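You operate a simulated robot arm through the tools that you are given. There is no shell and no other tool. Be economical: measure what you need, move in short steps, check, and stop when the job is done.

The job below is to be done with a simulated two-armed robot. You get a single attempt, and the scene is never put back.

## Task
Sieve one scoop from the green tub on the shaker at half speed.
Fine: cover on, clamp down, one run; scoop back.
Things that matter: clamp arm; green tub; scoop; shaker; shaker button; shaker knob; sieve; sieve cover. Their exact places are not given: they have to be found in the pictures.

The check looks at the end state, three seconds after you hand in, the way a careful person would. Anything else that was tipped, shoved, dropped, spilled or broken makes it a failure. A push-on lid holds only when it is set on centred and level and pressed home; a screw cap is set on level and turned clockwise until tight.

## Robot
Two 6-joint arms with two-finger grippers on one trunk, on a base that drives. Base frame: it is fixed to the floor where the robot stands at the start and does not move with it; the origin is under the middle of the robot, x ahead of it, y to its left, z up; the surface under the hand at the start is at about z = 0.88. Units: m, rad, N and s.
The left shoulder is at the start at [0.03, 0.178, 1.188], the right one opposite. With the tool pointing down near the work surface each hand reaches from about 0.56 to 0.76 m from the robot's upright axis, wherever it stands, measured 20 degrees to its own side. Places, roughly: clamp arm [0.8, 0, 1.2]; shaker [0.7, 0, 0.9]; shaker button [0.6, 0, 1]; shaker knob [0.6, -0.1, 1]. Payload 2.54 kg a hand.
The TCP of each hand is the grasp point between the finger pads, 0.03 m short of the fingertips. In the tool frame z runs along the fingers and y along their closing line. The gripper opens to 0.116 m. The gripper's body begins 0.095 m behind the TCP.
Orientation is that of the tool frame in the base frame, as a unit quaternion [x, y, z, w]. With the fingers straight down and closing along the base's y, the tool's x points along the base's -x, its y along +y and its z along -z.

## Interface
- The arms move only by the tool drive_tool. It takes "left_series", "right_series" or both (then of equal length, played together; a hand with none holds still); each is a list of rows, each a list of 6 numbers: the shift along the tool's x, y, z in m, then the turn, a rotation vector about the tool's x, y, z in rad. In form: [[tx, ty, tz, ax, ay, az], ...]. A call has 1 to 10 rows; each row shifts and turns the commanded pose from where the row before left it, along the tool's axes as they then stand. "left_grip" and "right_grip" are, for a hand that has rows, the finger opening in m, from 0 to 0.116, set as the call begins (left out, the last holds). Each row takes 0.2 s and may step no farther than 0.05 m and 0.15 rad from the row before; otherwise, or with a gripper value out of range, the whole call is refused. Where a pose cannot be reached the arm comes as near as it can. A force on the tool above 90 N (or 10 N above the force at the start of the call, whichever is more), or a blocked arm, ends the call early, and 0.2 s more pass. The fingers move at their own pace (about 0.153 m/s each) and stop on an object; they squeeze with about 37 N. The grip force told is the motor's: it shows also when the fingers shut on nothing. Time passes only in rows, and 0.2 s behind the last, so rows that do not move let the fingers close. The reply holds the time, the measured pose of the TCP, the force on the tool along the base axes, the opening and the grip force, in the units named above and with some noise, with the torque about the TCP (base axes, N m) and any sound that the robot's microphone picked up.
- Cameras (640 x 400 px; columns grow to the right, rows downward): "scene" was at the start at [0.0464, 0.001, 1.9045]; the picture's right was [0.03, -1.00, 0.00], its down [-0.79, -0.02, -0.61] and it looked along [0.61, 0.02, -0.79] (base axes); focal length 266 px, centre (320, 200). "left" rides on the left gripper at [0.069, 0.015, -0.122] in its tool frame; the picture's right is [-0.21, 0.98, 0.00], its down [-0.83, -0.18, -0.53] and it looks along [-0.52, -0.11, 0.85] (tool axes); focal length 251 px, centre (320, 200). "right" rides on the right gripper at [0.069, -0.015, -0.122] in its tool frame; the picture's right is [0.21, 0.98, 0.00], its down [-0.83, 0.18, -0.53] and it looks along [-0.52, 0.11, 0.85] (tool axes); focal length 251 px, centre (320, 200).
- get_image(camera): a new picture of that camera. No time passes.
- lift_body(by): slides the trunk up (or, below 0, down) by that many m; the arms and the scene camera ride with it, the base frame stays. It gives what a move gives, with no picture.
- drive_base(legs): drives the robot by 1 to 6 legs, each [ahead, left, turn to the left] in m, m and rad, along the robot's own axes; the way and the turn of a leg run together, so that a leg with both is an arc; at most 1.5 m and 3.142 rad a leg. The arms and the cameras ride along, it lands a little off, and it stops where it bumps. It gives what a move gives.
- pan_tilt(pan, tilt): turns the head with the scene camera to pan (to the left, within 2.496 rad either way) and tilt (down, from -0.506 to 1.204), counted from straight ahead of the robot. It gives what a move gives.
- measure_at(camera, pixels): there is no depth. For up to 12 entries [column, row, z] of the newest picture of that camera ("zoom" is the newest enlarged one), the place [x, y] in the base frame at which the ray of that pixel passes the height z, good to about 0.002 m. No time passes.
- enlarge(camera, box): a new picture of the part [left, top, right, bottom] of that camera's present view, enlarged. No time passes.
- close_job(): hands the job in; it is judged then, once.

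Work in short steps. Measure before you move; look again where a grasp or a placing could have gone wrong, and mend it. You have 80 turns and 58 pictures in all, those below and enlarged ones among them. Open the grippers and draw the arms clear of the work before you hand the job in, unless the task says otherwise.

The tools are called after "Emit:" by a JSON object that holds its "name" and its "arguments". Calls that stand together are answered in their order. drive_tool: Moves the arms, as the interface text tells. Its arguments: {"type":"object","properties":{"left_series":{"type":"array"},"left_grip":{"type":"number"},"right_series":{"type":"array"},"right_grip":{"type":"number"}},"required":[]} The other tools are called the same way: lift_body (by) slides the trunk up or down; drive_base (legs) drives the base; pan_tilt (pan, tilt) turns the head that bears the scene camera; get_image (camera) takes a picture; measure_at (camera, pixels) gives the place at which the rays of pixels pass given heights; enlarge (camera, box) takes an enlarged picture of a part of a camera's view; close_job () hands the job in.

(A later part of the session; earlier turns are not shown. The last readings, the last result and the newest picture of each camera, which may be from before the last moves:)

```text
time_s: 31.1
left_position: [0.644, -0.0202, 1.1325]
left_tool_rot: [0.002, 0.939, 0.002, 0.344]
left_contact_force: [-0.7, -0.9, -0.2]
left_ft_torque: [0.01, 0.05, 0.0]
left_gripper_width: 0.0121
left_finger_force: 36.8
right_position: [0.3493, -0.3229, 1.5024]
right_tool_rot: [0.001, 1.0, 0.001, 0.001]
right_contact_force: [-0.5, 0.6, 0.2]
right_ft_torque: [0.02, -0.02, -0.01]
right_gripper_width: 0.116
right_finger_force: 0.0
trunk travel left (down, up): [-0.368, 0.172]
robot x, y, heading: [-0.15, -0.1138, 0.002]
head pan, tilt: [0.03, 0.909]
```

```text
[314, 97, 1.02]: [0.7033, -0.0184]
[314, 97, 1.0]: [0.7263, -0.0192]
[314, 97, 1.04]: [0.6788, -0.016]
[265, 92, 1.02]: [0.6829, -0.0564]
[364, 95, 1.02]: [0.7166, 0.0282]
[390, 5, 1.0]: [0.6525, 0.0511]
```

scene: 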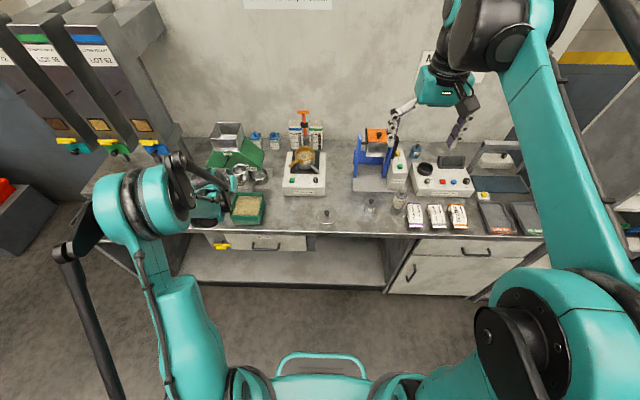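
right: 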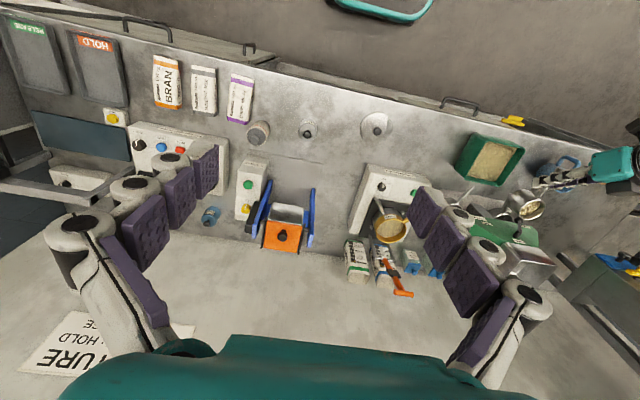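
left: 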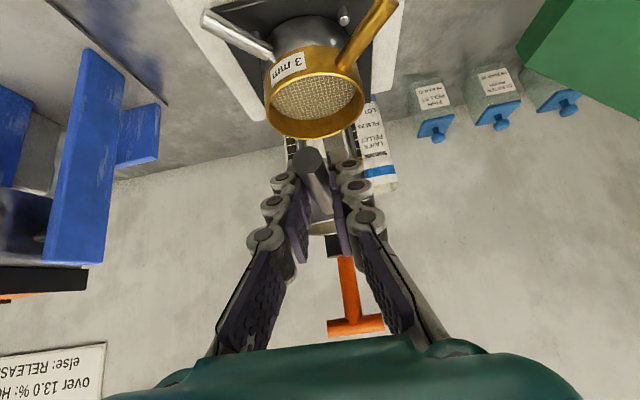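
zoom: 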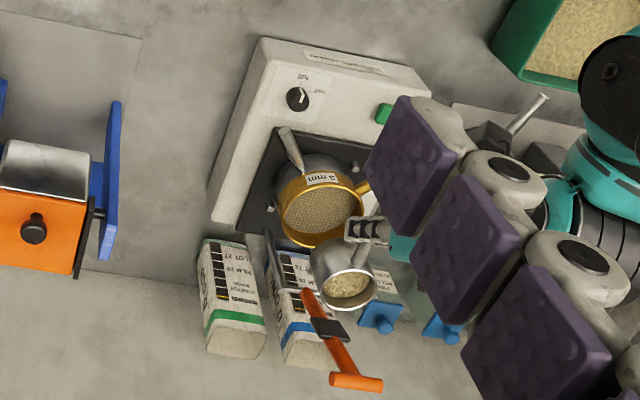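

Cup centre is (0.720,-0.017), sieve centre (0.708,-0.02). I shift 1 cm back, lower to 1.107, and start rolling about the handle axis to pour (wrist going to the left).

Emit:
{"name": "drive_tool", "arguments": {"left_series": [[0.0238, -0.002, 0.0127, 0, 0, 0], [0, 0, 0, 0.115, 0, -0.0966], [0, 0, 0, 0.115, 0, -0.0966], [0, 0, 0, 0.115, 0, -0.0966], [0, 0, 0, 0.115, 0, -0.0966]]}}

Emit:
{"name": "enlarge", "arguments": {"camera": "right", "box": [330, 150, 450, 300]}}

```text
time_s: 32.3
left_position: [0.6358, -0.0221, 1.105]
left_tool_rot: [-0.1, 0.898, -0.277, 0.328]
left_contact_force: [0.2, -1.0, -0.7]
left_ft_torque: [-0.02, 0.03, -0.04]
left_gripper_width: 0.0121
left_finger_force: 36.6
right_position: [0.3501, -0.3219, 1.5029]
right_tool_rot: [0.0, 1.0, 0.0, 0.0]
right_contact_force: [0.2, 0.1, -0.9]
right_ft_torque: [-0.01, 0.01, 0.02]
right_gripper_width: 0.116
right_finger_force: 0.1
trunk travel left (down, up): [-0.368, 0.172]
robot x, y, heading: [-0.1514, -0.1216, 0.002]
head pan, tilt: [0.03, 0.909]
```

```text
2.67 times, centred on (390, 225) of right
```

zoom: 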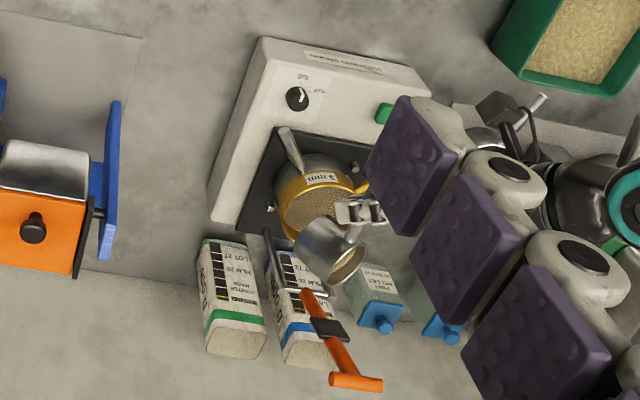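

Rolling works as intended with the wrist going left. I continue to about 1.35 rad and check with the scene camera.

Emit:
{"name": "drive_tool", "arguments": {"left_series": [[0, 0, 0, 0.115, 0, -0.0966], [0, 0, 0, 0.115, 0, -0.0966], [0, 0, 0, 0.115, 0, -0.0966], [0, 0, 0, 0.115, 0, -0.0966], [0, 0, 0, 0.115, 0, -0.0966]]}}

Emit:
{"name": "get_image", "arguments": {"camera": "scene"}}

```text
time_s: 33.5
left_position: [0.6365, -0.0207, 1.1055]
left_tool_rot: [-0.211, 0.734, -0.587, 0.267]
left_contact_force: [0.0, 0.4, -1.1]
left_ft_torque: [0.0, 0.0, -0.01]
left_gripper_width: 0.0121
left_finger_force: 37.6
right_position: [0.3516, -0.3222, 1.5025]
right_tool_rot: [0.0, 1.0, 0.001, 0.001]
right_contact_force: [0.2, 0.5, -0.8]
right_ft_torque: [0.01, -0.03, 0.02]
right_gripper_width: 0.1159
right_finger_force: 0.1
trunk travel left (down, up): [-0.368, 0.172]
robot x, y, heading: [-0.1489, -0.1224, 0.002]
head pan, tilt: [0.03, 0.909]
```

```text
25 pictures are left
```

scene: 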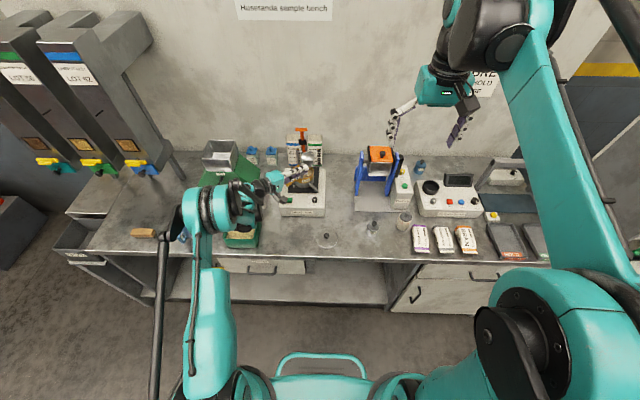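

Clear so far. I roll on to about 1.8 rad and see whether the cup has emptied.

Emit:
{"name": "drive_tool", "arguments": {"left_series": [[0, 0, 0, 0.115, 0, -0.0966], [0, 0, 0, 0.115, 0, -0.0966], [0, 0, 0, 0.115, 0, -0.0966], [0, 0, 0, 0, 0, 0], [0, 0, 0, 0, 0, 0]]}}

Emit:
{"name": "enlarge", "arguments": {"camera": "right", "box": [330, 150, 450, 300]}}

Emit:
{"name": "enlarge", "arguments": {"camera": "scene", "box": [180, 130, 340, 250]}}

```text
time_s: 34.7
left_position: [0.6326, -0.0222, 1.1119]
left_tool_rot: [0.267, -0.585, 0.735, -0.214]
left_contact_force: [0.4, 0.5, -0.1]
left_ft_torque: [0.01, 0.05, 0.01]
left_gripper_width: 0.0119
left_finger_force: 37.1
left hand out of reach, approached as far as the arm can: row 3
right_position: [0.3498, -0.3226, 1.5031]
right_tool_rot: [-0.001, 1.0, 0.0, 0.0]
right_contact_force: [-0.7, 1.1, 0.7]
right_ft_torque: [0.02, 0.03, 0.02]
right_gripper_width: 0.1159
right_finger_force: 0.1
trunk travel left (down, up): [-0.368, 0.172]
robot x, y, heading: [-0.1517, -0.1219, 0.002]
head pan, tilt: [0.03, 0.909]
```

```text
2.67 times, centred on (390, 225) of right
```

zoom: 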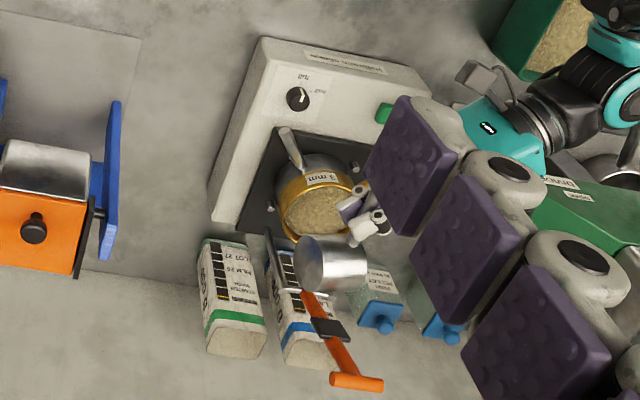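

```text
3.33 times, centred on (260, 190) of scene
```

zoom: 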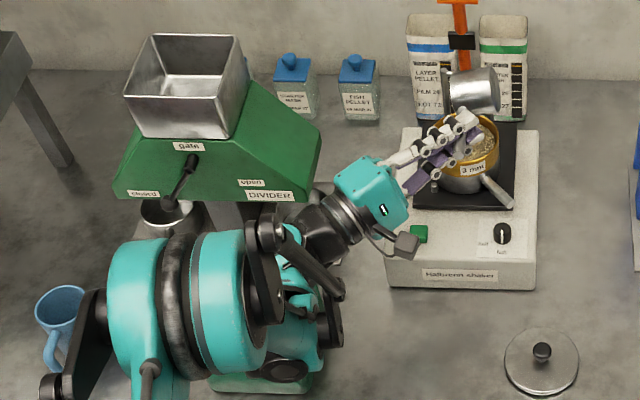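

The sieve now holds material. I roll the scoop back in place to level so that the cup's inside can be seen.

Emit:
{"name": "drive_tool", "arguments": {"left_series": [[0, 0, 0, -0.115, 0, 0.0966], [0, 0, 0, -0.115, 0, 0.0966], [0, 0, 0, -0.115, 0, 0.0966], [0, 0, 0, -0.115, 0, 0.0966], [0, 0, 0, -0.115, 0, 0.0966], [0, 0, 0, -0.115, 0, 0.0966], [0, 0, 0, -0.115, 0, 0.0966], [0, 0, 0, -0.115, 0, 0.0966], [0, 0, 0, 0, 0, 0]]}}

Emit:
{"name": "enlarge", "arguments": {"camera": "right", "box": [350, 190, 430, 290]}}

```text
time_s: 36.7
left_position: [0.632, -0.0227, 1.1126]
left_tool_rot: [-0.099, 0.899, -0.275, 0.328]
left_contact_force: [-0.1, 0.4, 0.6]
left_ft_torque: [0.02, 0.05, -0.04]
left_gripper_width: 0.012
left_finger_force: 37.3
right_position: [0.3494, -0.3229, 1.5035]
right_tool_rot: [0.001, 1.0, 0.0, 0.0]
right_contact_force: [-0.5, 0.2, 0.2]
right_ft_torque: [0.02, 0.02, -0.02]
right_gripper_width: 0.1163
right_finger_force: 0.1
trunk travel left (down, up): [-0.368, 0.172]
robot x, y, heading: [-0.1513, -0.1174, -0.001]
head pan, tilt: [0.03, 0.909]
```

```text
4.00 times, centred on (390, 240) of right
```

zoom: 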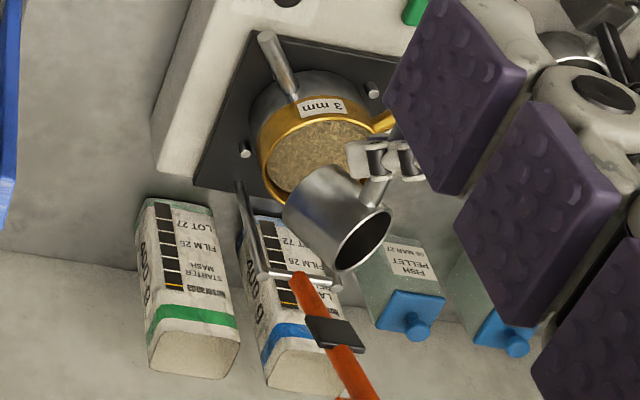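

The cup is empty and nothing spilled. I finish levelling, draw back, and drive the base back to the pose from which I picked the scoop up.

Emit:
{"name": "drive_tool", "arguments": {"left_series": [[0, 0, 0, -0.115, 0, 0.0966], [0, 0, 0, -0.115, 0, 0.0966], [0, 0, 0, -0.115, 0, 0.0966], [0, 0, 0, -0.115, 0, 0.0966], [0.0325, 0, -0.0274, 0, 0, 0], [0.0325, 0, -0.0274, 0, 0, 0], [0, 0.035, 0, 0, 0, 0], [0, 0.035, 0, 0, 0, 0], [0, 0, 0, 0, 0, 0]]}}

Emit:
{"name": "drive_base", "arguments": {"legs": [[-0.118, 0, 0]]}}

```text
time_s: 38.7
left_position: [0.5471, 0.0463, 1.1138]
left_tool_rot: [0.002, 0.94, 0.002, 0.342]
left_contact_force: [-1.1, -0.1, -1.1]
left_ft_torque: [0.01, 0.08, 0.0]
left_gripper_width: 0.012
left_finger_force: 36.7
right_position: [0.3493, -0.3243, 1.5017]
right_tool_rot: [0.0, 1.0, 0.0, 0.0]
right_contact_force: [0.8, -0.3, -0.4]
right_ft_torque: [0.04, 0.01, -0.02]
right_gripper_width: 0.1159
right_finger_force: 0.1
trunk travel left (down, up): [-0.368, 0.172]
robot x, y, heading: [-0.151, -0.1201, 0.001]
head pan, tilt: [0.03, 0.909]
```

```text
time_s: 39.9
left_position: [0.4285, 0.0466, 1.113]
left_tool_rot: [0.001, 0.939, 0.002, 0.343]
left_contact_force: [0.0, 0.1, -0.7]
left_ft_torque: [-0.02, 0.03, 0.03]
left_gripper_width: 0.0122
left_finger_force: 37.5
right_position: [0.2324, -0.3222, 1.5023]
right_tool_rot: [0.0, 1.0, -0.001, 0.0]
right_contact_force: [0.7, 1.0, -0.8]
right_ft_torque: [-0.01, -0.01, -0.02]
right_gripper_width: 0.1158
right_finger_force: 0.1
trunk travel left (down, up): [-0.368, 0.172]
robot x, y, heading: [-0.2666, -0.116, 0.0]
head pan, tilt: [0.03, 0.909]
```

I lower the scoop toward its old spot, slowly at the end.

Emit:
{"name": "drive_tool", "arguments": {"left_series": [[0.0247, 0.0006, 0.0305, 0, 0, 0], [0.0247, 0.0006, 0.0305, 0, 0, 0], [0.0247, 0.0006, 0.0305, 0, 0, 0], [0.0247, 0.0006, 0.0305, 0, 0, 0], [0.0084, 0, 0.0099, 0, 0, 0], [0.0064, 0, 0.0077, 0, 0, 0], [0, 0, 0, 0, 0, 0]]}}

```text
time_s: 41.5
left_position: [0.4327, 0.0504, 0.9335]
left_tool_rot: [0.003, 0.939, 0.001, 0.344]
left_contact_force: [-0.2, 0.0, -0.4]
left_ft_torque: [0.02, 0.07, 0.01]
left_gripper_width: 0.0121
left_finger_force: 36.6
right_position: [0.2319, -0.3236, 1.5031]
right_tool_rot: [0.0, 1.0, 0.001, -0.001]
right_contact_force: [-0.7, -0.8, 0.5]
right_ft_torque: [-0.03, -0.01, 0.02]
right_gripper_width: 0.1161
right_finger_force: 0.2
trunk travel left (down, up): [-0.368, 0.172]
robot x, y, heading: [-0.2671, -0.122, 0.001]
head pan, tilt: [0.03, 0.909]
```

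Ten millimetres remain to the recorded 0.923; I go down in small steps while watching the force.

Emit:
{"name": "drive_tool", "arguments": {"left_series": [[0.0032, 0, 0.0038, 0, 0, 0], [0.0026, 0, 0.0031, 0, 0, 0], [0.0006, 0, 0.0008, 0, 0, 0], [0, 0, 0, 0, 0, 0]]}}

Emit:
{"name": "enlarge", "arguments": {"camera": "scene", "box": [240, 170, 360, 245]}}

```text
time_s: 42.5
left_position: [0.4323, 0.0506, 0.9244]
left_tool_rot: [0.002, 0.939, 0.002, 0.344]
left_contact_force: [2.4, 1.2, 8.3]
left_ft_torque: [-0.04, -0.45, 0.08]
left_gripper_width: 0.012
left_finger_force: 37.0
right_position: [0.2311, -0.3231, 1.5031]
right_tool_rot: [0.0, 1.0, 0.0, 0.0]
right_contact_force: [0.0, 0.2, -0.2]
right_ft_torque: [0.0, 0.01, 0.03]
right_gripper_width: 0.1159
right_finger_force: 0.1
trunk travel left (down, up): [-0.368, 0.172]
robot x, y, heading: [-0.2685, -0.1231, 0.003]
head pan, tilt: [0.03, 0.909]
```

```text
5.33 times, centred on (300, 208) of scene
```

zoom: 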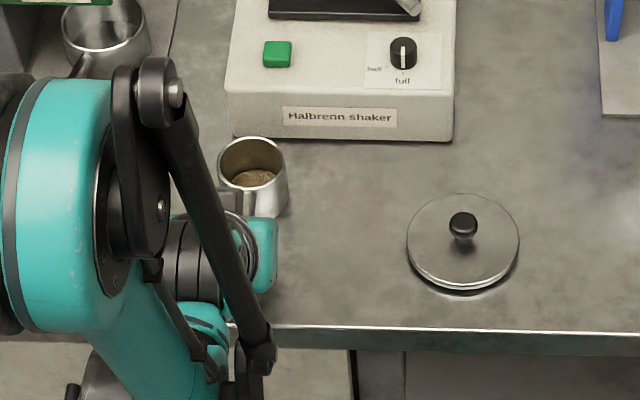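

The cup still holds a residue at (255,178), so the pour needs more tilt. I open slightly, roll the open hand +0.45 rad the other way around the handle (raised a little), and re-grip so the next roll reaches further.

Emit:
{"name": "drive_tool", "arguments": {"left_series": [[0, 0, 0, 0, 0, 0], [0, 0, -0.006, 0, 0, 0], [0, 0, 0, -0.115, 0, 0.0966], [0, 0, 0, -0.115, 0, 0.0966], [0, 0, 0, -0.115, 0, 0.0966], [0, 0, 0, 0, 0, 0]], "left_grip": 0.032}}

Emit:
{"name": "get_image", "arguments": {"camera": "left"}}

```text
time_s: 43.9
left_position: [0.4284, 0.0513, 0.9282]
left_tool_rot: [0.079, 0.915, 0.212, 0.335]
left_contact_force: [0.6, 0.3, 0.2]
left_ft_torque: [-0.03, -0.02, -0.03]
left_gripper_width: 0.032
left_finger_force: 0.1
right_position: [0.2322, -0.3225, 1.5037]
right_tool_rot: [0.0, 1.0, 0.0, 0.0]
right_contact_force: [-0.7, 0.5, -0.1]
right_ft_torque: [-0.01, -0.01, 0.0]
right_gripper_width: 0.1158
right_finger_force: 0.1
trunk travel left (down, up): [-0.368, 0.172]
robot x, y, heading: [-0.2701, -0.1215, 0.002]
head pan, tilt: [0.03, 0.909]
```

```text
20 pictures are left
```

left: 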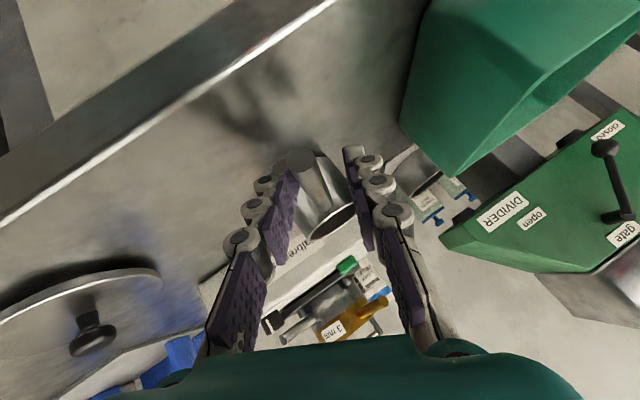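

The handle is still centred and the scoop undisturbed. I close, lift 0.19 m, shift to y≈-0.02, and drive the base ahead 0.14.

Emit:
{"name": "drive_tool", "arguments": {"left_series": [[0, 0, 0, 0, 0, 0], [0, 0, 0, 0, 0, 0], [-0.0275, 0.0207, -0.0327, 0, 0, 0], [-0.0275, 0.0207, -0.0327, 0, 0, 0], [-0.0275, 0.0207, -0.0327, 0, 0, 0], [-0.0275, 0.0207, -0.0327, 0, 0, 0], [-0.0099, -0.032, -0.0118, 0, 0, 0], [-0.0099, -0.032, -0.0118, 0, 0, 0], [0, 0, 0, 0, 0, 0]], "left_grip": 0.0}}

Emit:
{"name": "drive_base", "arguments": {"legs": [[0.14, 0, 0]]}}

```text
time_s: 45.9
left_position: [0.428, -0.0211, 1.1188]
left_tool_rot: [0.079, 0.915, 0.212, 0.334]
left_contact_force: [-0.2, -0.4, -0.3]
left_ft_torque: [0.01, 0.05, 0.0]
left_gripper_width: 0.0122
left_finger_force: 37.3
right_position: [0.2311, -0.3221, 1.503]
right_tool_rot: [0.0, 1.0, 0.0, 0.0]
right_contact_force: [0.0, 0.3, -0.1]
right_ft_torque: [-0.01, -0.01, 0.02]
right_gripper_width: 0.116
right_finger_force: 0.0
trunk travel left (down, up): [-0.368, 0.172]
robot x, y, heading: [-0.2677, -0.1216, 0.0]
head pan, tilt: [0.03, 0.909]
```

```text
time_s: 47.3
left_position: [0.5702, -0.0214, 1.1182]
left_tool_rot: [0.079, 0.915, 0.211, 0.335]
left_contact_force: [-0.4, 0.0, -0.4]
left_ft_torque: [0.02, 0.04, -0.01]
left_gripper_width: 0.0119
left_finger_force: 37.2
right_position: [0.3725, -0.3228, 1.5022]
right_tool_rot: [-0.001, 1.0, 0.0, 0.0]
right_contact_force: [0.7, 0.2, -1.0]
right_ft_torque: [0.0, 0.03, -0.01]
right_gripper_width: 0.1161
right_finger_force: 0.0
trunk travel left (down, up): [-0.368, 0.172]
robot x, y, heading: [-0.1267, -0.1197, 0.002]
head pan, tilt: [0.03, 0.909]
```

Forward 0.063 over the sieve, then rolling to pour, 1.2 rad first.

Emit:
{"name": "drive_tool", "arguments": {"left_series": [[-0.0241, 0, 0.0203, 0, 0, 0], [-0.0241, 0, 0.0203, 0, 0, 0], [0, 0, 0, 0.115, 0, -0.0966], [0, 0, 0, 0.115, 0, -0.0966], [0, 0, 0, 0.115, 0, -0.0966], [0, 0, 0, 0.115, 0, -0.0966], [0, 0, 0, 0.115, 0, -0.0966], [0, 0, 0, 0.115, 0, -0.0966], [0, 0, 0, 0.115, 0, -0.0966], [0, 0, 0, 0.115, 0, -0.0966]]}}

Emit:
{"name": "drive_tool", "arguments": {"left_series": [[0, 0, 0, 0.115, 0, -0.0966], [0, 0, 0, 0.115, 0, -0.0966], [0, 0, 0, 0.115, 0, -0.0966], [0, 0, 0, 0.115, 0, -0.0966], [0, 0, 0, 0.115, 0, -0.0966], [0, 0, 0, 0.115, 0, -0.0966], [0, 0, 0, 0.115, 0, -0.0966], [0, 0, 0, 0, 0, 0], [0, 0, 0, 0, 0, 0]]}}

Emit:
{"name": "enlarge", "arguments": {"camera": "right", "box": [330, 150, 450, 300]}}

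```text
time_s: 49.5
left_position: [0.6337, -0.0217, 1.1182]
left_tool_rot: [-0.123, 0.874, -0.344, 0.319]
left_contact_force: [-0.7, 0.1, -0.9]
left_ft_torque: [0.02, 0.03, 0.02]
left_gripper_width: 0.012
left_finger_force: 37.2
right_position: [0.3745, -0.3232, 1.5023]
right_tool_rot: [0.0, 1.0, 0.0, -0.001]
right_contact_force: [-0.5, 0.0, -0.3]
right_ft_torque: [-0.01, 0.01, 0.0]
right_gripper_width: 0.116
right_finger_force: 0.1
trunk travel left (down, up): [-0.368, 0.172]
robot x, y, heading: [-0.1309, -0.1199, -0.001]
head pan, tilt: [0.03, 0.909]
```

```text
time_s: 51.5
left_position: [0.6327, -0.0222, 1.1182]
left_tool_rot: [0.266, -0.585, 0.736, -0.213]
left_contact_force: [0.2, -0.5, -1.7]
left_ft_torque: [-0.01, 0.02, 0.0]
left_gripper_width: 0.0122
left_finger_force: 37.4
right_position: [0.3738, -0.3228, 1.5022]
right_tool_rot: [0.0, 1.0, 0.0, 0.0]
right_contact_force: [0.2, -0.9, 0.7]
right_ft_torque: [-0.02, 0.0, 0.05]
right_gripper_width: 0.116
right_finger_force: 0.1
trunk travel left (down, up): [-0.368, 0.172]
robot x, y, heading: [-0.1262, -0.1213, -0.0]
head pan, tilt: [0.03, 0.909]
```

```text
2.67 times, centred on (390, 225) of right
```

zoom: 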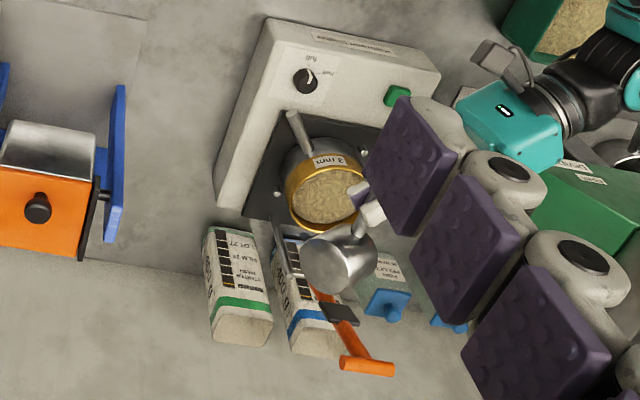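

The cup is now tipped about 129°, its bottom facing up. I roll back to level, retreat, and drive back.

Emit:
{"name": "drive_tool", "arguments": {"left_series": [[0, 0, 0, -0.115, 0, 0.0966], [0, 0, 0, -0.115, 0, 0.0966], [0, 0, 0, -0.115, 0, 0.0966], [0, 0, 0, -0.115, 0, 0.0966], [0, 0, 0, -0.115, 0, 0.0966], [0, 0, 0, -0.115, 0, 0.0966], [0, 0, 0, -0.115, 0, 0.0966], [0, 0, 0, -0.115, 0, 0.0966], [0, 0, 0, -0.115, 0, 0.0966], [0, 0, 0, -0.115, 0, 0.0966]]}}

Emit:
{"name": "drive_tool", "arguments": {"left_series": [[0, 0, 0, -0.115, 0, 0.0966], [0, 0, 0, -0.115, 0, 0.0966], [0, 0, 0, -0.115, 0, 0.0966], [0, 0, 0, -0.115, 0, 0.0966], [0, 0, 0, -0.115, 0, 0.0966], [0.0241, 0, -0.0203, 0, 0, 0], [0.0241, 0, -0.0203, 0, 0, 0], [0.0099, 0.032, 0.0118, 0, 0, 0], [0.0099, 0.032, 0.0118, 0, 0, 0], [0, 0, 0, 0, 0, 0]]}}

Emit:
{"name": "drive_base", "arguments": {"legs": [[-0.141, 0, 0]]}}

Emit:
{"name": "enlarge", "arguments": {"camera": "scene", "box": [240, 130, 360, 245]}}

```text
time_s: 53.7
left_position: [0.6334, -0.023, 1.118]
left_tool_rot: [-0.048, 0.929, -0.137, 0.34]
left_contact_force: [0.5, -0.1, -0.9]
left_ft_torque: [0.01, 0.03, -0.04]
left_gripper_width: 0.0124
left_finger_force: 37.4
right_position: [0.3735, -0.3223, 1.5026]
right_tool_rot: [0.0, 1.0, 0.0, 0.001]
right_contact_force: [-0.3, -0.9, 0.1]
right_ft_torque: [0.01, -0.01, -0.01]
right_gripper_width: 0.116
right_finger_force: 0.0
trunk travel left (down, up): [-0.368, 0.172]
robot x, y, heading: [-0.1246, -0.1209, 0.002]
head pan, tilt: [0.03, 0.909]
```

```text
time_s: 55.9
left_position: [0.5696, 0.0482, 1.1191]
left_tool_rot: [0.078, 0.915, 0.214, 0.333]
left_contact_force: [0.2, -1.1, -0.5]
left_ft_torque: [0.01, 0.05, 0.01]
left_gripper_width: 0.0121
left_finger_force: 37.6
right_position: [0.3729, -0.3233, 1.5023]
right_tool_rot: [0.0, 1.0, 0.0, 0.001]
right_contact_force: [-0.5, 0.2, 0.4]
right_ft_torque: [0.03, 0.0, 0.01]
right_gripper_width: 0.1163
right_finger_force: 0.0
trunk travel left (down, up): [-0.368, 0.172]
robot x, y, heading: [-0.1281, -0.1185, -0.0]
head pan, tilt: [0.03, 0.909]
```

```text
time_s: 57.2
left_position: [0.4316, 0.0492, 1.1179]
left_tool_rot: [0.079, 0.915, 0.211, 0.334]
left_contact_force: [-0.3, 0.4, -1.0]
left_ft_torque: [-0.02, 0.05, -0.03]
left_gripper_width: 0.0121
left_finger_force: 37.0
right_position: [0.2338, -0.3233, 1.503]
right_tool_rot: [0.0, 1.0, 0.0, 0.0]
right_contact_force: [0.0, -0.5, 0.5]
right_ft_torque: [0.01, 0.01, -0.02]
right_gripper_width: 0.1157
right_finger_force: 0.0
trunk travel left (down, up): [-0.368, 0.172]
robot x, y, heading: [-0.2687, -0.1205, 0.0]
head pan, tilt: [0.03, 0.909]
```

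```text
3.48 times, centred on (300, 188) of scene
```

zoom: 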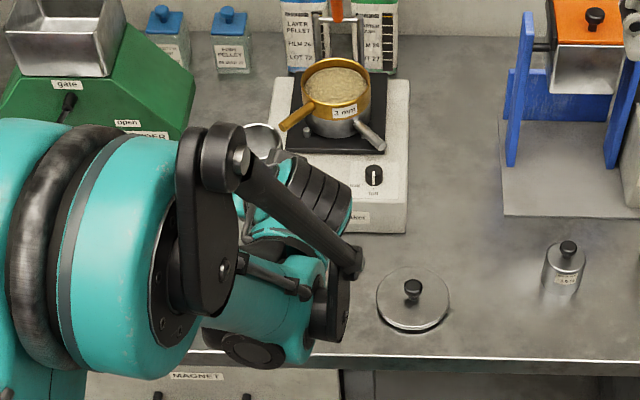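

Sieve is full and clean around. I lower the scoop back to its spot, slowly at the end.

Emit:
{"name": "drive_tool", "arguments": {"left_series": [[0.026, -0.0196, 0.031, 0, 0, 0], [0.026, -0.0196, 0.031, 0, 0, 0], [0.026, -0.0196, 0.031, 0, 0, 0], [0.026, -0.0196, 0.031, 0, 0, 0], [0.0029, -0.0022, 0.0034, 0, 0, 0], [0.0023, -0.0017, 0.0028, 0, 0, 0], [0, 0, 0, 0, 0, 0]]}}

```text
time_s: 58.8
left_position: [0.4307, 0.0491, 0.9291]
left_tool_rot: [0.078, 0.915, 0.212, 0.335]
left_contact_force: [0.3, -0.5, -1.3]
left_ft_torque: [-0.01, 0.02, 0.01]
left_gripper_width: 0.0121
left_finger_force: 37.0
right_position: [0.2331, -0.3232, 1.5026]
right_tool_rot: [0.0, 1.0, 0.0, 0.0]
right_contact_force: [0.3, -0.1, 0.1]
right_ft_torque: [0.02, -0.01, 0.01]
right_gripper_width: 0.1158
right_finger_force: 0.1
trunk travel left (down, up): [-0.368, 0.172]
robot x, y, heading: [-0.2665, -0.121, -0.002]
head pan, tilt: [0.03, 0.909]
```

Down 2 mm more, release, roll the hand upright and retreat along the tool axis.

Emit:
{"name": "drive_tool", "arguments": {"left_series": [[0.0012, -0.0009, 0.0014, 0, 0, 0], [0, 0, 0, 0, 0, 0]]}}

Emit:
{"name": "drive_tool", "arguments": {"left_series": [[0, 0, 0, 0, 0, 0], [0, 0, 0, 0.115, 0, -0.0966], [0, 0, 0, 0.115, 0, -0.0966], [0, 0, 0, 0.115, 0, -0.0966], [0, 0, -0.03, 0, 0, 0], [0, 0, -0.05, 0, 0, 0], [0, 0, -0.05, 0, 0, 0], [-0.0322, 0, -0.0382, 0, 0, 0], [-0.0322, 0, -0.0382, 0, 0, 0], [0, 0, 0, 0, 0, 0]], "left_grip": 0.034}}

Emit:
{"name": "enlarge", "arguments": {"camera": "left", "box": [200, 0, 440, 150]}}

```text
time_s: 59.4
left_position: [0.4316, 0.0496, 0.9281]
left_tool_rot: [0.079, 0.915, 0.212, 0.334]
left_contact_force: [0.4, -0.5, 0.9]
left_ft_torque: [-0.04, -0.01, -0.02]
left_gripper_width: 0.0121
left_finger_force: 37.2
right_position: [0.2343, -0.3236, 1.5029]
right_tool_rot: [0.0, 1.0, 0.001, 0.001]
right_contact_force: [-0.1, 0.5, -0.3]
right_ft_torque: [-0.02, -0.04, -0.02]
right_gripper_width: 0.1159
right_finger_force: 0.0
trunk travel left (down, up): [-0.368, 0.172]
robot x, y, heading: [-0.2635, -0.1173, -0.002]
head pan, tilt: [0.03, 0.909]
```

```text
time_s: 61.6
left_position: [0.3697, 0.0483, 1.1404]
left_tool_rot: [0.002, 0.94, 0.003, 0.342]
left_contact_force: [0.6, 0.6, -0.4]
left_ft_torque: [0.0, 0.0, -0.05]
left_gripper_width: 0.0339
left_finger_force: 0.1
left hand out of reach, approached as far as the arm can: row 5, 6, 7
right_position: [0.235, -0.3233, 1.5029]
right_tool_rot: [0.0, 1.0, 0.0, 0.0]
right_contact_force: [-0.4, 0.2, -0.5]
right_ft_torque: [0.04, 0.04, 0.0]
right_gripper_width: 0.1157
right_finger_force: 0.0
trunk travel left (down, up): [-0.368, 0.172]
robot x, y, heading: [-0.263, -0.1234, -0.004]
head pan, tilt: [0.03, 0.909]
```

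```text
2.67 times, centred on (320, 75) of left
```

zoom: 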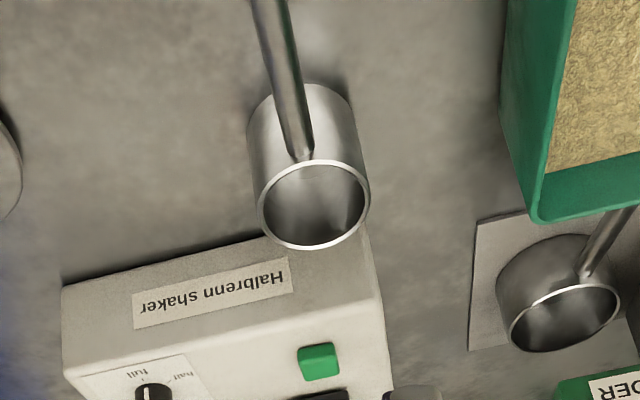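

The scoop is back, upright, and looks empty. I raise the left hand well clear, then drive to put the cover within the right hand's range.

Emit:
{"name": "drive_tool", "arguments": {"left_series": [[-0.029, 0, -0.0344, 0, 0, 0], [-0.029, 0, -0.0344, 0, 0, 0], [-0.029, 0, -0.0344, 0, 0, 0], [-0.029, 0, -0.0344, 0, 0.1, 0], [-0.0245, 0, -0.0377, 0, 0.15, 0], [-0.0185, 0, -0.041, 0, 0.15, 0], [0, 0, -0.04, 0, 0.15, 0], [0, 0, 0, 0, 0.15, 0]]}}

Emit:
{"name": "drive_base", "arguments": {"legs": [[0.11, 0.17, 0]]}}

Emit:
{"name": "drive_tool", "arguments": {"right_series": [[-0.011, 0, 0.045, 0, 0, 0], [-0.011, 0, 0.045, 0, 0, 0], [-0.011, 0, 0.045, 0, 0, 0], [-0.011, 0, 0.045, 0, 0, 0], [-0.011, 0, 0.045, 0, 0, 0], [-0.011, 0, 0.045, 0, 0, 0], [-0.011, 0, 0.045, 0, 0, 0], [-0.011, 0, 0.045, 0, 0, 0], [-0.011, 0, 0.04, 0, 0, 0], [0, 0, 0, 0, 0, 0]], "right_grip": 0.06}}

Emit:
{"name": "get_image", "arguments": {"camera": "right"}}

```text
time_s: 63.4
left_position: [0.357, 0.047, 1.4466]
left_tool_rot: [0.001, 1.0, 0.003, -0.001]
left_contact_force: [1.4, -0.1, -0.6]
left_ft_torque: [-0.03, 0.06, 0.0]
left_gripper_width: 0.0339
left_finger_force: 0.2
right_position: [0.2373, -0.3233, 1.5015]
right_tool_rot: [-0.001, 1.0, 0.0, -0.002]
right_contact_force: [1.1, -0.9, -0.8]
right_ft_torque: [-0.01, 0.07, 0.03]
right_gripper_width: 0.1161
right_finger_force: 0.0
trunk travel left (down, up): [-0.368, 0.172]
robot x, y, heading: [-0.2659, -0.1213, 0.003]
head pan, tilt: [0.03, 0.909]
```

```text
time_s: 65.0
left_position: [0.4634, 0.2179, 1.4479]
left_tool_rot: [0.003, 1.0, 0.002, 0.0]
left_contact_force: [-0.4, 0.3, -0.5]
left_ft_torque: [0.01, 0.02, -0.02]
left_gripper_width: 0.034
left_finger_force: 0.0
right_position: [0.3442, -0.1525, 1.5024]
right_tool_rot: [0.001, 1.0, 0.0, 0.0]
right_contact_force: [0.3, 0.0, 0.1]
right_ft_torque: [0.02, 0.0, -0.01]
right_gripper_width: 0.1162
right_finger_force: 0.0
trunk travel left (down, up): [-0.368, 0.172]
robot x, y, heading: [-0.1583, 0.0518, 0.0]
head pan, tilt: [0.03, 0.909]
```

```text
time_s: 67.2
left_position: [0.4633, 0.218, 1.4474]
left_tool_rot: [0.002, 1.0, 0.002, 0.0]
left_contact_force: [0.1, 0.6, 0.0]
left_ft_torque: [-0.05, 0.0, 0.03]
left_gripper_width: 0.0337
left_finger_force: 0.1
right_position: [0.4423, -0.1522, 1.1018]
right_tool_rot: [0.0, 1.0, 0.0, 0.0]
right_contact_force: [-0.3, -0.5, -0.7]
right_ft_torque: [0.01, -0.06, -0.01]
right_gripper_width: 0.0599
right_finger_force: 0.1
trunk travel left (down, up): [-0.368, 0.172]
robot x, y, heading: [-0.1563, 0.0478, 0.0]
head pan, tilt: [0.03, 0.909]
```

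```text
16 pictures are left
```

right: 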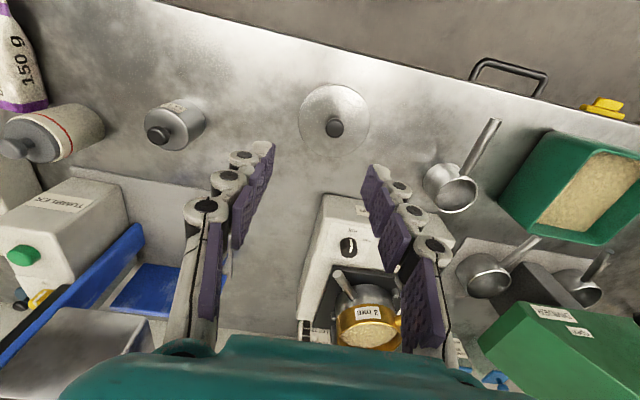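

The cover disc spans (298..371, 83..152) with knob top at (334,127). I measure these plus knob/sieve features.

Emit:
{"name": "measure_at", "arguments": {"camera": "right", "pixels": [[299, 119, 0.885], [371, 119, 0.885], [334, 83, 0.885], [334, 154, 0.885], [334, 127, 0.9], [334, 127, 0.92], [334, 127, 0.91]]}}

Emit:
{"name": "enlarge", "arguments": {"camera": "scene", "box": [310, 150, 390, 230]}}

```text
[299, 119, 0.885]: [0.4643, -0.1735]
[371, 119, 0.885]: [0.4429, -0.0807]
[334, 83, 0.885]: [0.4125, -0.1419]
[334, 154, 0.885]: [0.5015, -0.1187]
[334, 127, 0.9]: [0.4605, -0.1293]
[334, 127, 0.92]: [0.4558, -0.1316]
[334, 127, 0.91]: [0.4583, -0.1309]
```

```text
5.00 times, centred on (350, 190) of scene
```

zoom: 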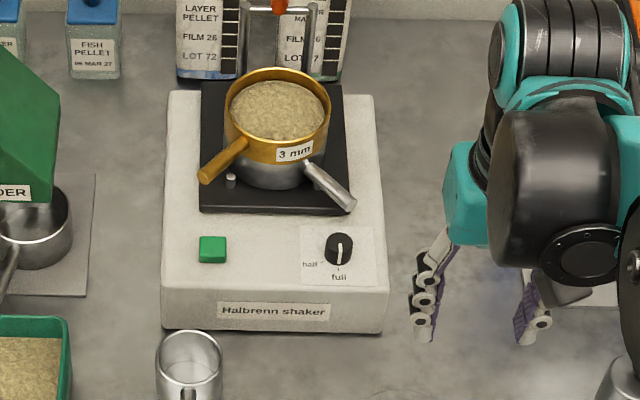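

Cover centre ≈(0.456,-0.130), knob top ≈0.925. I move the right hand over it and descend to 0.921, then close.

Emit:
{"name": "drive_tool", "arguments": {"right_series": [[-0.0135, 0.022, 0, 0, 0, 0], [0, 0, 0.045, 0, 0, 0], [0, 0, 0.045, 0, 0, 0], [0, 0, 0.045, 0, 0, 0], [0, 0, 0.025, 0, 0, 0], [0, 0, 0.015, 0, 0, 0], [0, 0, 0.006, 0, 0, 0], [0, 0, 0, 0, 0, 0]]}}

Emit:
{"name": "get_image", "arguments": {"camera": "right"}}

```text
time_s: 69.0
left_position: [0.464, 0.2171, 1.4469]
left_tool_rot: [0.002, 1.0, 0.002, 0.002]
left_contact_force: [0.6, 0.3, 0.7]
left_ft_torque: [0.02, 0.0, 0.04]
left_gripper_width: 0.0339
left_finger_force: 0.1
right_position: [0.4548, -0.1305, 0.921]
right_tool_rot: [0.001, 1.0, 0.0, -0.001]
right_contact_force: [0.4, 0.0, -0.8]
right_ft_torque: [-0.03, 0.01, -0.01]
right_gripper_width: 0.0599
right_finger_force: 0.1
trunk travel left (down, up): [-0.368, 0.172]
robot x, y, heading: [-0.1574, 0.0509, -0.001]
head pan, tilt: [0.03, 0.909]
```

```text
14 pictures are left
```

right: 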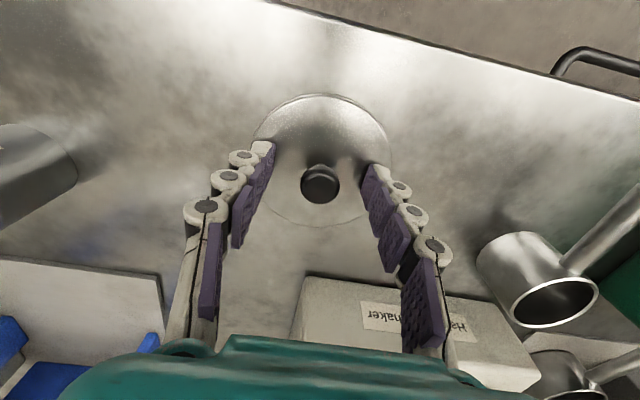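

The knob sits between the fingers at (320,183). I check its place before closing.

Emit:
{"name": "measure_at", "arguments": {"camera": "right", "pixels": [[320, 182, 0.91], [320, 182, 0.92], [320, 95, 0.885], [320, 227, 0.885], [254, 165, 0.885], [388, 165, 0.885]]}}

```text
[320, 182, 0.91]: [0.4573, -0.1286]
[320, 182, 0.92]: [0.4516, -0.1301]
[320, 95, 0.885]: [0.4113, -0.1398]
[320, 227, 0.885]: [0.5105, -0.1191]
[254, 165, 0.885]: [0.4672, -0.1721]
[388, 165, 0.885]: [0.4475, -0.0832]
```

Knob at (0.455,-0.129): well centred. Since the upright clamp lever (x≈0.755) would crowd an upright wrist over the sieve, I'll grip with the hand tilted 0.4 rad (wrist toward me): raise 5 cm, tilt, back the base 0.08.

Emit:
{"name": "drive_tool", "arguments": {"right_series": [[0, 0, -0.05, 0, 0, 0], [0, 0, -0.02, 0, -0.134, 0], [0, 0, 0, 0, -0.133, 0], [0, 0, 0, 0, -0.133, 0], [0, 0, 0, 0, 0, 0]]}}

Emit:
{"name": "drive_base", "arguments": {"legs": [[-0.08, 0, 0]]}}

```text
time_s: 70.2
left_position: [0.4641, 0.2182, 1.4484]
left_tool_rot: [0.002, 1.0, 0.003, 0.001]
left_contact_force: [0.5, 0.8, -0.4]
left_ft_torque: [0.01, 0.02, 0.0]
left_gripper_width: 0.0341
left_finger_force: 0.0
right_position: [0.4556, -0.1304, 0.991]
right_tool_rot: [0.0, 0.98, 0.0, 0.2]
right_contact_force: [0.6, 0.4, -0.3]
right_ft_torque: [-0.02, -0.02, 0.03]
right_gripper_width: 0.0601
right_finger_force: 0.0
trunk travel left (down, up): [-0.368, 0.172]
robot x, y, heading: [-0.1612, 0.0456, 0.0]
head pan, tilt: [0.03, 0.909]
```

```text
time_s: 71.3
left_position: [0.384, 0.218, 1.449]
left_tool_rot: [0.002, 1.0, 0.003, 0.002]
left_contact_force: [-0.3, -0.7, 0.5]
left_ft_torque: [0.01, 0.0, -0.01]
left_gripper_width: 0.0337
left_finger_force: 0.0
right_position: [0.3769, -0.1311, 0.9924]
right_tool_rot: [0.0, 0.98, 0.001, 0.2]
right_contact_force: [-0.9, 0.1, 0.6]
right_ft_torque: [0.01, -0.01, -0.01]
right_gripper_width: 0.06
right_finger_force: 0.0
trunk travel left (down, up): [-0.368, 0.172]
robot x, y, heading: [-0.2347, 0.0508, -0.0]
head pan, tilt: [0.03, 0.909]
```

Forward 0.074 and down 0.068 in the tilted frame, then close on the knob.

Emit:
{"name": "drive_tool", "arguments": {"right_series": [[-0.0341, 0.001, 0.0144, 0, 0, 0], [-0.0341, 0.001, 0.0144, 0, 0, 0], [0.0088, 0, 0.0209, 0, 0, 0], [0.0088, 0, 0.0209, 0, 0, 0], [0.0088, 0, 0.0209, 0, 0, 0], [0, 0, 0, 0, 0, 0]]}}

Emit:
{"name": "drive_tool", "arguments": {"right_series": [[0, 0, 0, 0, 0, 0], [0, 0, 0, 0, 0, 0], [0, 0, 0, 0, 0, 0]], "right_grip": 0.0}}

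```text
time_s: 72.7
left_position: [0.3853, 0.2173, 1.4486]
left_tool_rot: [0.002, 1.0, 0.003, 0.001]
left_contact_force: [1.3, 1.1, -0.7]
left_ft_torque: [-0.01, 0.02, -0.01]
left_gripper_width: 0.0339
left_finger_force: 0.0
right_position: [0.4501, -0.1277, 0.9226]
right_tool_rot: [0.0, 0.98, 0.0, 0.199]
right_contact_force: [-1.1, 0.3, 0.3]
right_ft_torque: [0.03, 0.0, -0.05]
right_gripper_width: 0.0598
right_finger_force: 0.0
trunk travel left (down, up): [-0.368, 0.172]
robot x, y, heading: [-0.2318, 0.0484, -0.001]
head pan, tilt: [0.03, 0.909]
```

```text
time_s: 73.5
left_position: [0.3854, 0.2178, 1.4484]
left_tool_rot: [0.001, 1.0, 0.003, 0.0]
left_contact_force: [-0.2, -0.5, 0.1]
left_ft_torque: [0.01, -0.01, 0.04]
left_gripper_width: 0.0341
left_finger_force: 0.0
right_position: [0.4512, -0.1277, 0.9247]
right_tool_rot: [0.0, 0.98, 0.0, 0.198]
right_contact_force: [-0.4, 1.2, 1.9]
right_ft_torque: [-0.01, -0.03, 0.03]
right_gripper_width: 0.0216
right_finger_force: 37.2
trunk travel left (down, up): [-0.368, 0.172]
robot x, y, heading: [-0.2383, 0.0502, -0.003]
head pan, tilt: [0.03, 0.909]
```

The knob is held (21.6 mm). I lift the cover 0.17 m, then drive the base forward-left toward the sieve.

Emit:
{"name": "drive_tool", "arguments": {"right_series": [[-0.008, 0, -0.019, 0, 0, 0], [-0.0165, 0, -0.0391, 0, 0, 0], [-0.0165, 0, -0.0391, 0, 0, 0], [-0.0165, 0, -0.0391, 0, 0, 0], [-0.0085, 0, -0.0201, 0, 0, 0], [0, 0, 0, 0, 0, 0]]}}

Emit:
{"name": "drive_base", "arguments": {"legs": [[0, 0.11, 0], [0.21, 0, 0]]}}

Emit:
{"name": "get_image", "arguments": {"camera": "right"}}

```text
time_s: 74.9
left_position: [0.3863, 0.2172, 1.4484]
left_tool_rot: [0.002, 1.0, 0.003, -0.001]
left_contact_force: [-1.1, 1.0, -0.1]
left_ft_torque: [0.01, 0.0, -0.01]
left_gripper_width: 0.0338
left_finger_force: 0.0
right_position: [0.4517, -0.1295, 1.0928]
right_tool_rot: [0.0, 0.98, 0.0, 0.2]
right_contact_force: [1.1, 0.9, -0.2]
right_ft_torque: [0.02, 0.04, -0.02]
right_gripper_width: 0.0215
right_finger_force: 37.1
trunk travel left (down, up): [-0.368, 0.172]
robot x, y, heading: [-0.2346, 0.0506, -0.0]
head pan, tilt: [0.03, 0.909]
```

```text
time_s: 77.3
left_position: [0.5953, 0.3282, 1.4479]
left_tool_rot: [0.002, 1.0, 0.002, 0.0]
left_contact_force: [-0.1, -0.6, -1.1]
left_ft_torque: [0.01, 0.04, 0.01]
left_gripper_width: 0.0342
left_finger_force: 0.0
right_position: [0.6618, -0.0181, 1.0919]
right_tool_rot: [0.0, 0.98, 0.0, 0.199]
right_contact_force: [-0.7, -0.1, -1.4]
right_ft_torque: [0.02, 0.0, -0.01]
right_gripper_width: 0.0218
right_finger_force: 37.4
trunk travel left (down, up): [-0.368, 0.172]
robot x, y, heading: [-0.0234, 0.1596, 0.004]
head pan, tilt: [0.03, 0.909]
```

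```text
13 pictures are left
```

right: 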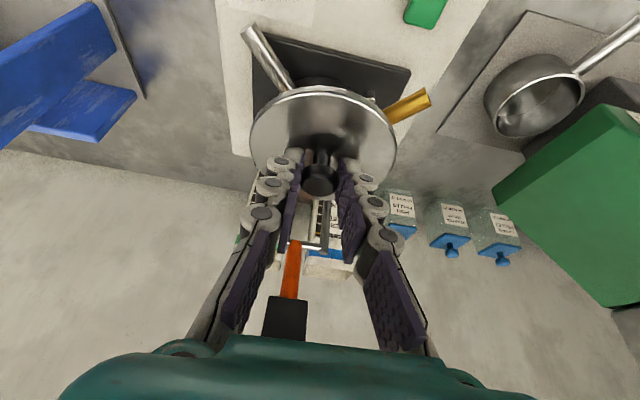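

The cover hangs level. I re-measure the sieve rim with the last scene zoom (rim edges left 224, right 330, top 67, bottom 140) to fix the target.

Emit:
{"name": "measure_at", "arguments": {"camera": "zoom", "pixels": [[224, 105, 1.02], [330, 107, 1.02], [278, 67, 1.02], [278, 140, 1.02], [200, 208, 0.96], [349, 212, 0.96], [203, 83, 0.96], [343, 84, 0.96]]}}

Emit:
{"name": "enlarge", "arguments": {"camera": "scene", "box": [320, 130, 420, 240]}}

```text
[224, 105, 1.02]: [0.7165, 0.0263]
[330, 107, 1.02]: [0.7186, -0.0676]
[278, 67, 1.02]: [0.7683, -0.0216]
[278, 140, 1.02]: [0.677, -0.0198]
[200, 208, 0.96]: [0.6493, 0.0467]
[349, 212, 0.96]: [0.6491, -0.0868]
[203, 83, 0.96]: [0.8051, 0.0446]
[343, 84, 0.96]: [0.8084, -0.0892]
```

```text
3.64 times, centred on (370, 185) of scene
```

zoom: 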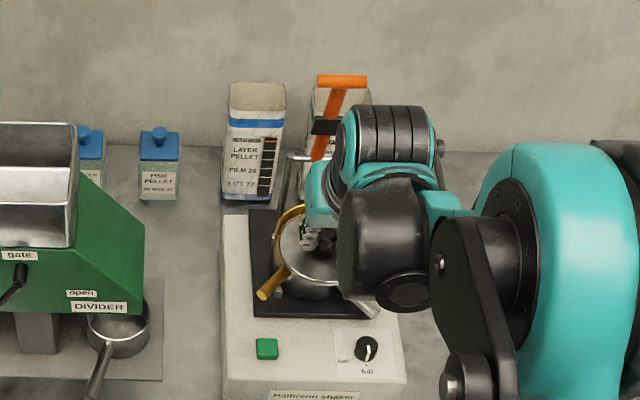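

I look with the left hand's camera, which has a separate angle on sieve, cover and clamp.

Emit:
{"name": "enlarge", "arguments": {"camera": "left", "box": [110, 90, 270, 290]}}

```text
2.00 times, centred on (190, 190) of left
```

zoom: 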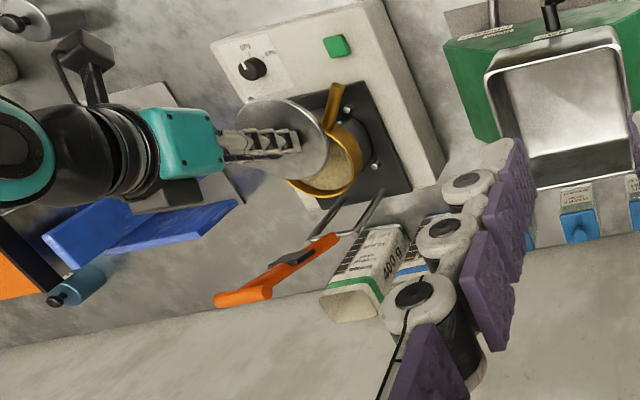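

Measuring cover disc centre (280,140) and sieve rim centre (≈(318,157)) in the same left zoom for a relative fix.

Emit:
{"name": "measure_at", "arguments": {"camera": "zoom", "pixels": [[280, 140, 1.056], [318, 157, 1.01], [318, 157, 1.02], [318, 157, 1.03], [363, 158, 1.02], [322, 198, 1.02]]}}

```text
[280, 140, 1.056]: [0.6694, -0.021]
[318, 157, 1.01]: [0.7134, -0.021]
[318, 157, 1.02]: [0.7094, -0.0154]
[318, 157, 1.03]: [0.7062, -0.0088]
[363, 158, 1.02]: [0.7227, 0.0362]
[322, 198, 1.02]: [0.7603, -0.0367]
```

Cover offset checks out (measured 0.669 vs. expected 0.667); sieve centre ≈(0.714,-0.020), rim ≈1.012. I move the cover 0.046 forward and down to just above the rim, then look.

Emit:
{"name": "drive_tool", "arguments": {"right_series": [[-0.0212, 0, 0.009, 0, 0, 0], [-0.0212, 0, 0.009, 0, 0, 0], [0.0066, 0, 0.0157, 0, 0, 0], [0, 0, 0, 0, 0, 0]]}}

Emit:
{"name": "enlarge", "arguments": {"camera": "left", "box": [150, 110, 230, 210]}}

Emit:
{"name": "enlarge", "arguments": {"camera": "scene", "box": [330, 160, 400, 230]}}

```text
time_s: 78.3
left_position: [0.595, 0.3294, 1.4477]
left_tool_rot: [0.002, 1.0, 0.003, 0.001]
left_contact_force: [0.2, 0.0, 0.2]
left_ft_torque: [-0.02, 0.0, 0.02]
left_gripper_width: 0.0337
left_finger_force: 0.0
right_position: [0.7075, -0.0175, 1.076]
right_tool_rot: [0.0, 0.98, -0.001, 0.199]
right_contact_force: [0.1, -0.6, 0.1]
right_ft_torque: [-0.02, 0.02, -0.01]
right_gripper_width: 0.0218
right_finger_force: 36.9
trunk travel left (down, up): [-0.368, 0.172]
robot x, y, heading: [-0.0259, 0.1619, -0.004]
head pan, tilt: [0.03, 0.909]
```

```text
4.00 times, centred on (190, 160) of left
```

zoom: 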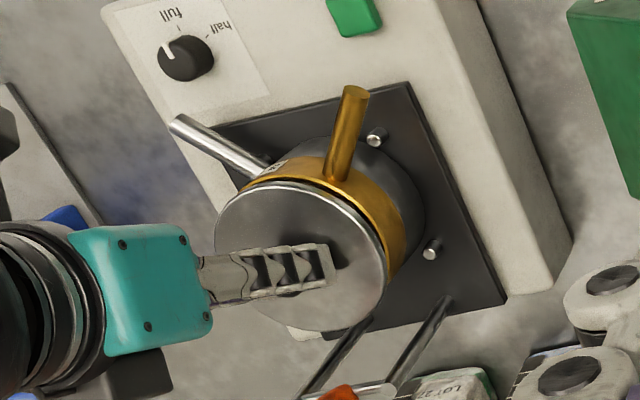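

```text
5.71 times, centred on (365, 195) of scene
```

zoom: 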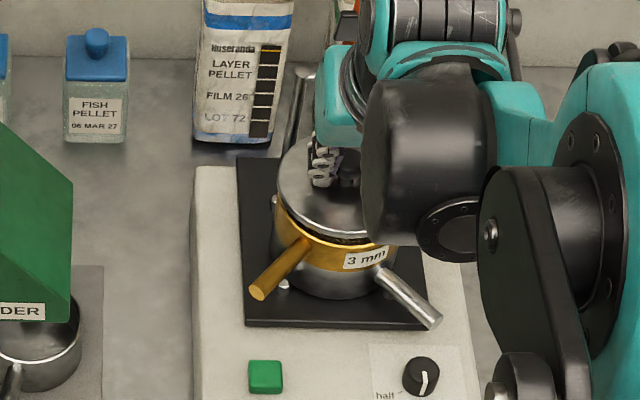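

The cover looks concentric with the gold sieve from both views, just above it. I lower in small steps and watch the force.

Emit:
{"name": "drive_tool", "arguments": {"right_series": [[0.0023, 0, 0.0055, 0, 0, 0], [0.0016, 0, 0.0037, 0, 0, 0], [0.0012, 0, 0.0028, 0, 0, 0], [0, 0, 0, 0, 0, 0]]}}

```text
time_s: 79.3
left_position: [0.5931, 0.3288, 1.4494]
left_tool_rot: [0.002, 1.0, 0.002, 0.001]
left_contact_force: [-0.2, 0.3, 0.0]
left_ft_torque: [0.03, -0.01, -0.01]
left_gripper_width: 0.034
left_finger_force: 0.1
right_position: [0.7067, -0.0187, 1.0638]
right_tool_rot: [0.001, 0.98, 0.0, 0.2]
right_contact_force: [6.6, -0.8, 21.4]
right_ft_torque: [0.01, -0.02, -0.01]
right_gripper_width: 0.0218
right_finger_force: 36.9
trunk travel left (down, up): [-0.368, 0.172]
robot x, y, heading: [-0.0268, 0.1599, -0.007]
head pan, tilt: [0.03, 0.909]
```

Contact at z≈1.064 with 21 N and no torque. I look at the seating.

Emit:
{"name": "enlarge", "arguments": {"camera": "left", "box": [160, 120, 220, 200]}}

```text
5.00 times, centred on (190, 160) of left
```

zoom: 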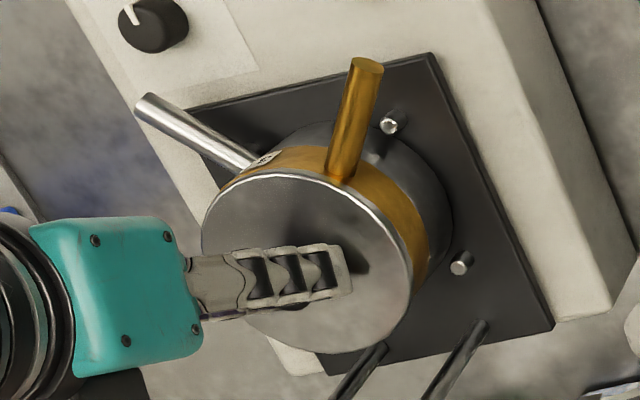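

The gap is closed and the cover looks concentric. I press it home with a few more millimetres of command.

Emit:
{"name": "drive_tool", "arguments": {"right_series": [[0.0008, 0, 0.0018, 0, 0, 0], [0.0008, 0, 0.0018, 0, 0, 0], [0.0008, 0, 0.0018, 0, 0, 0], [0, 0, 0, 0, 0, 0]]}}

```text
time_s: 80.3
left_position: [0.5882, 0.3296, 1.4516]
left_tool_rot: [0.002, 1.0, 0.003, 0.002]
left_contact_force: [0.4, -0.1, 0.4]
left_ft_torque: [0.01, -0.02, 0.0]
left_gripper_width: 0.034
left_finger_force: 0.0
right_position: [0.7065, -0.0177, 1.0639]
right_tool_rot: [0.0, 0.978, 0.0, 0.206]
right_contact_force: [16.3, -2.8, 82.4]
right_ft_torque: [0.02, 0.28, -0.02]
right_gripper_width: 0.0215
right_finger_force: 37.3
trunk travel left (down, up): [-0.368, 0.172]
robot x, y, heading: [-0.0247, 0.1551, 0.003]
head pan, tilt: [0.03, 0.909]
```

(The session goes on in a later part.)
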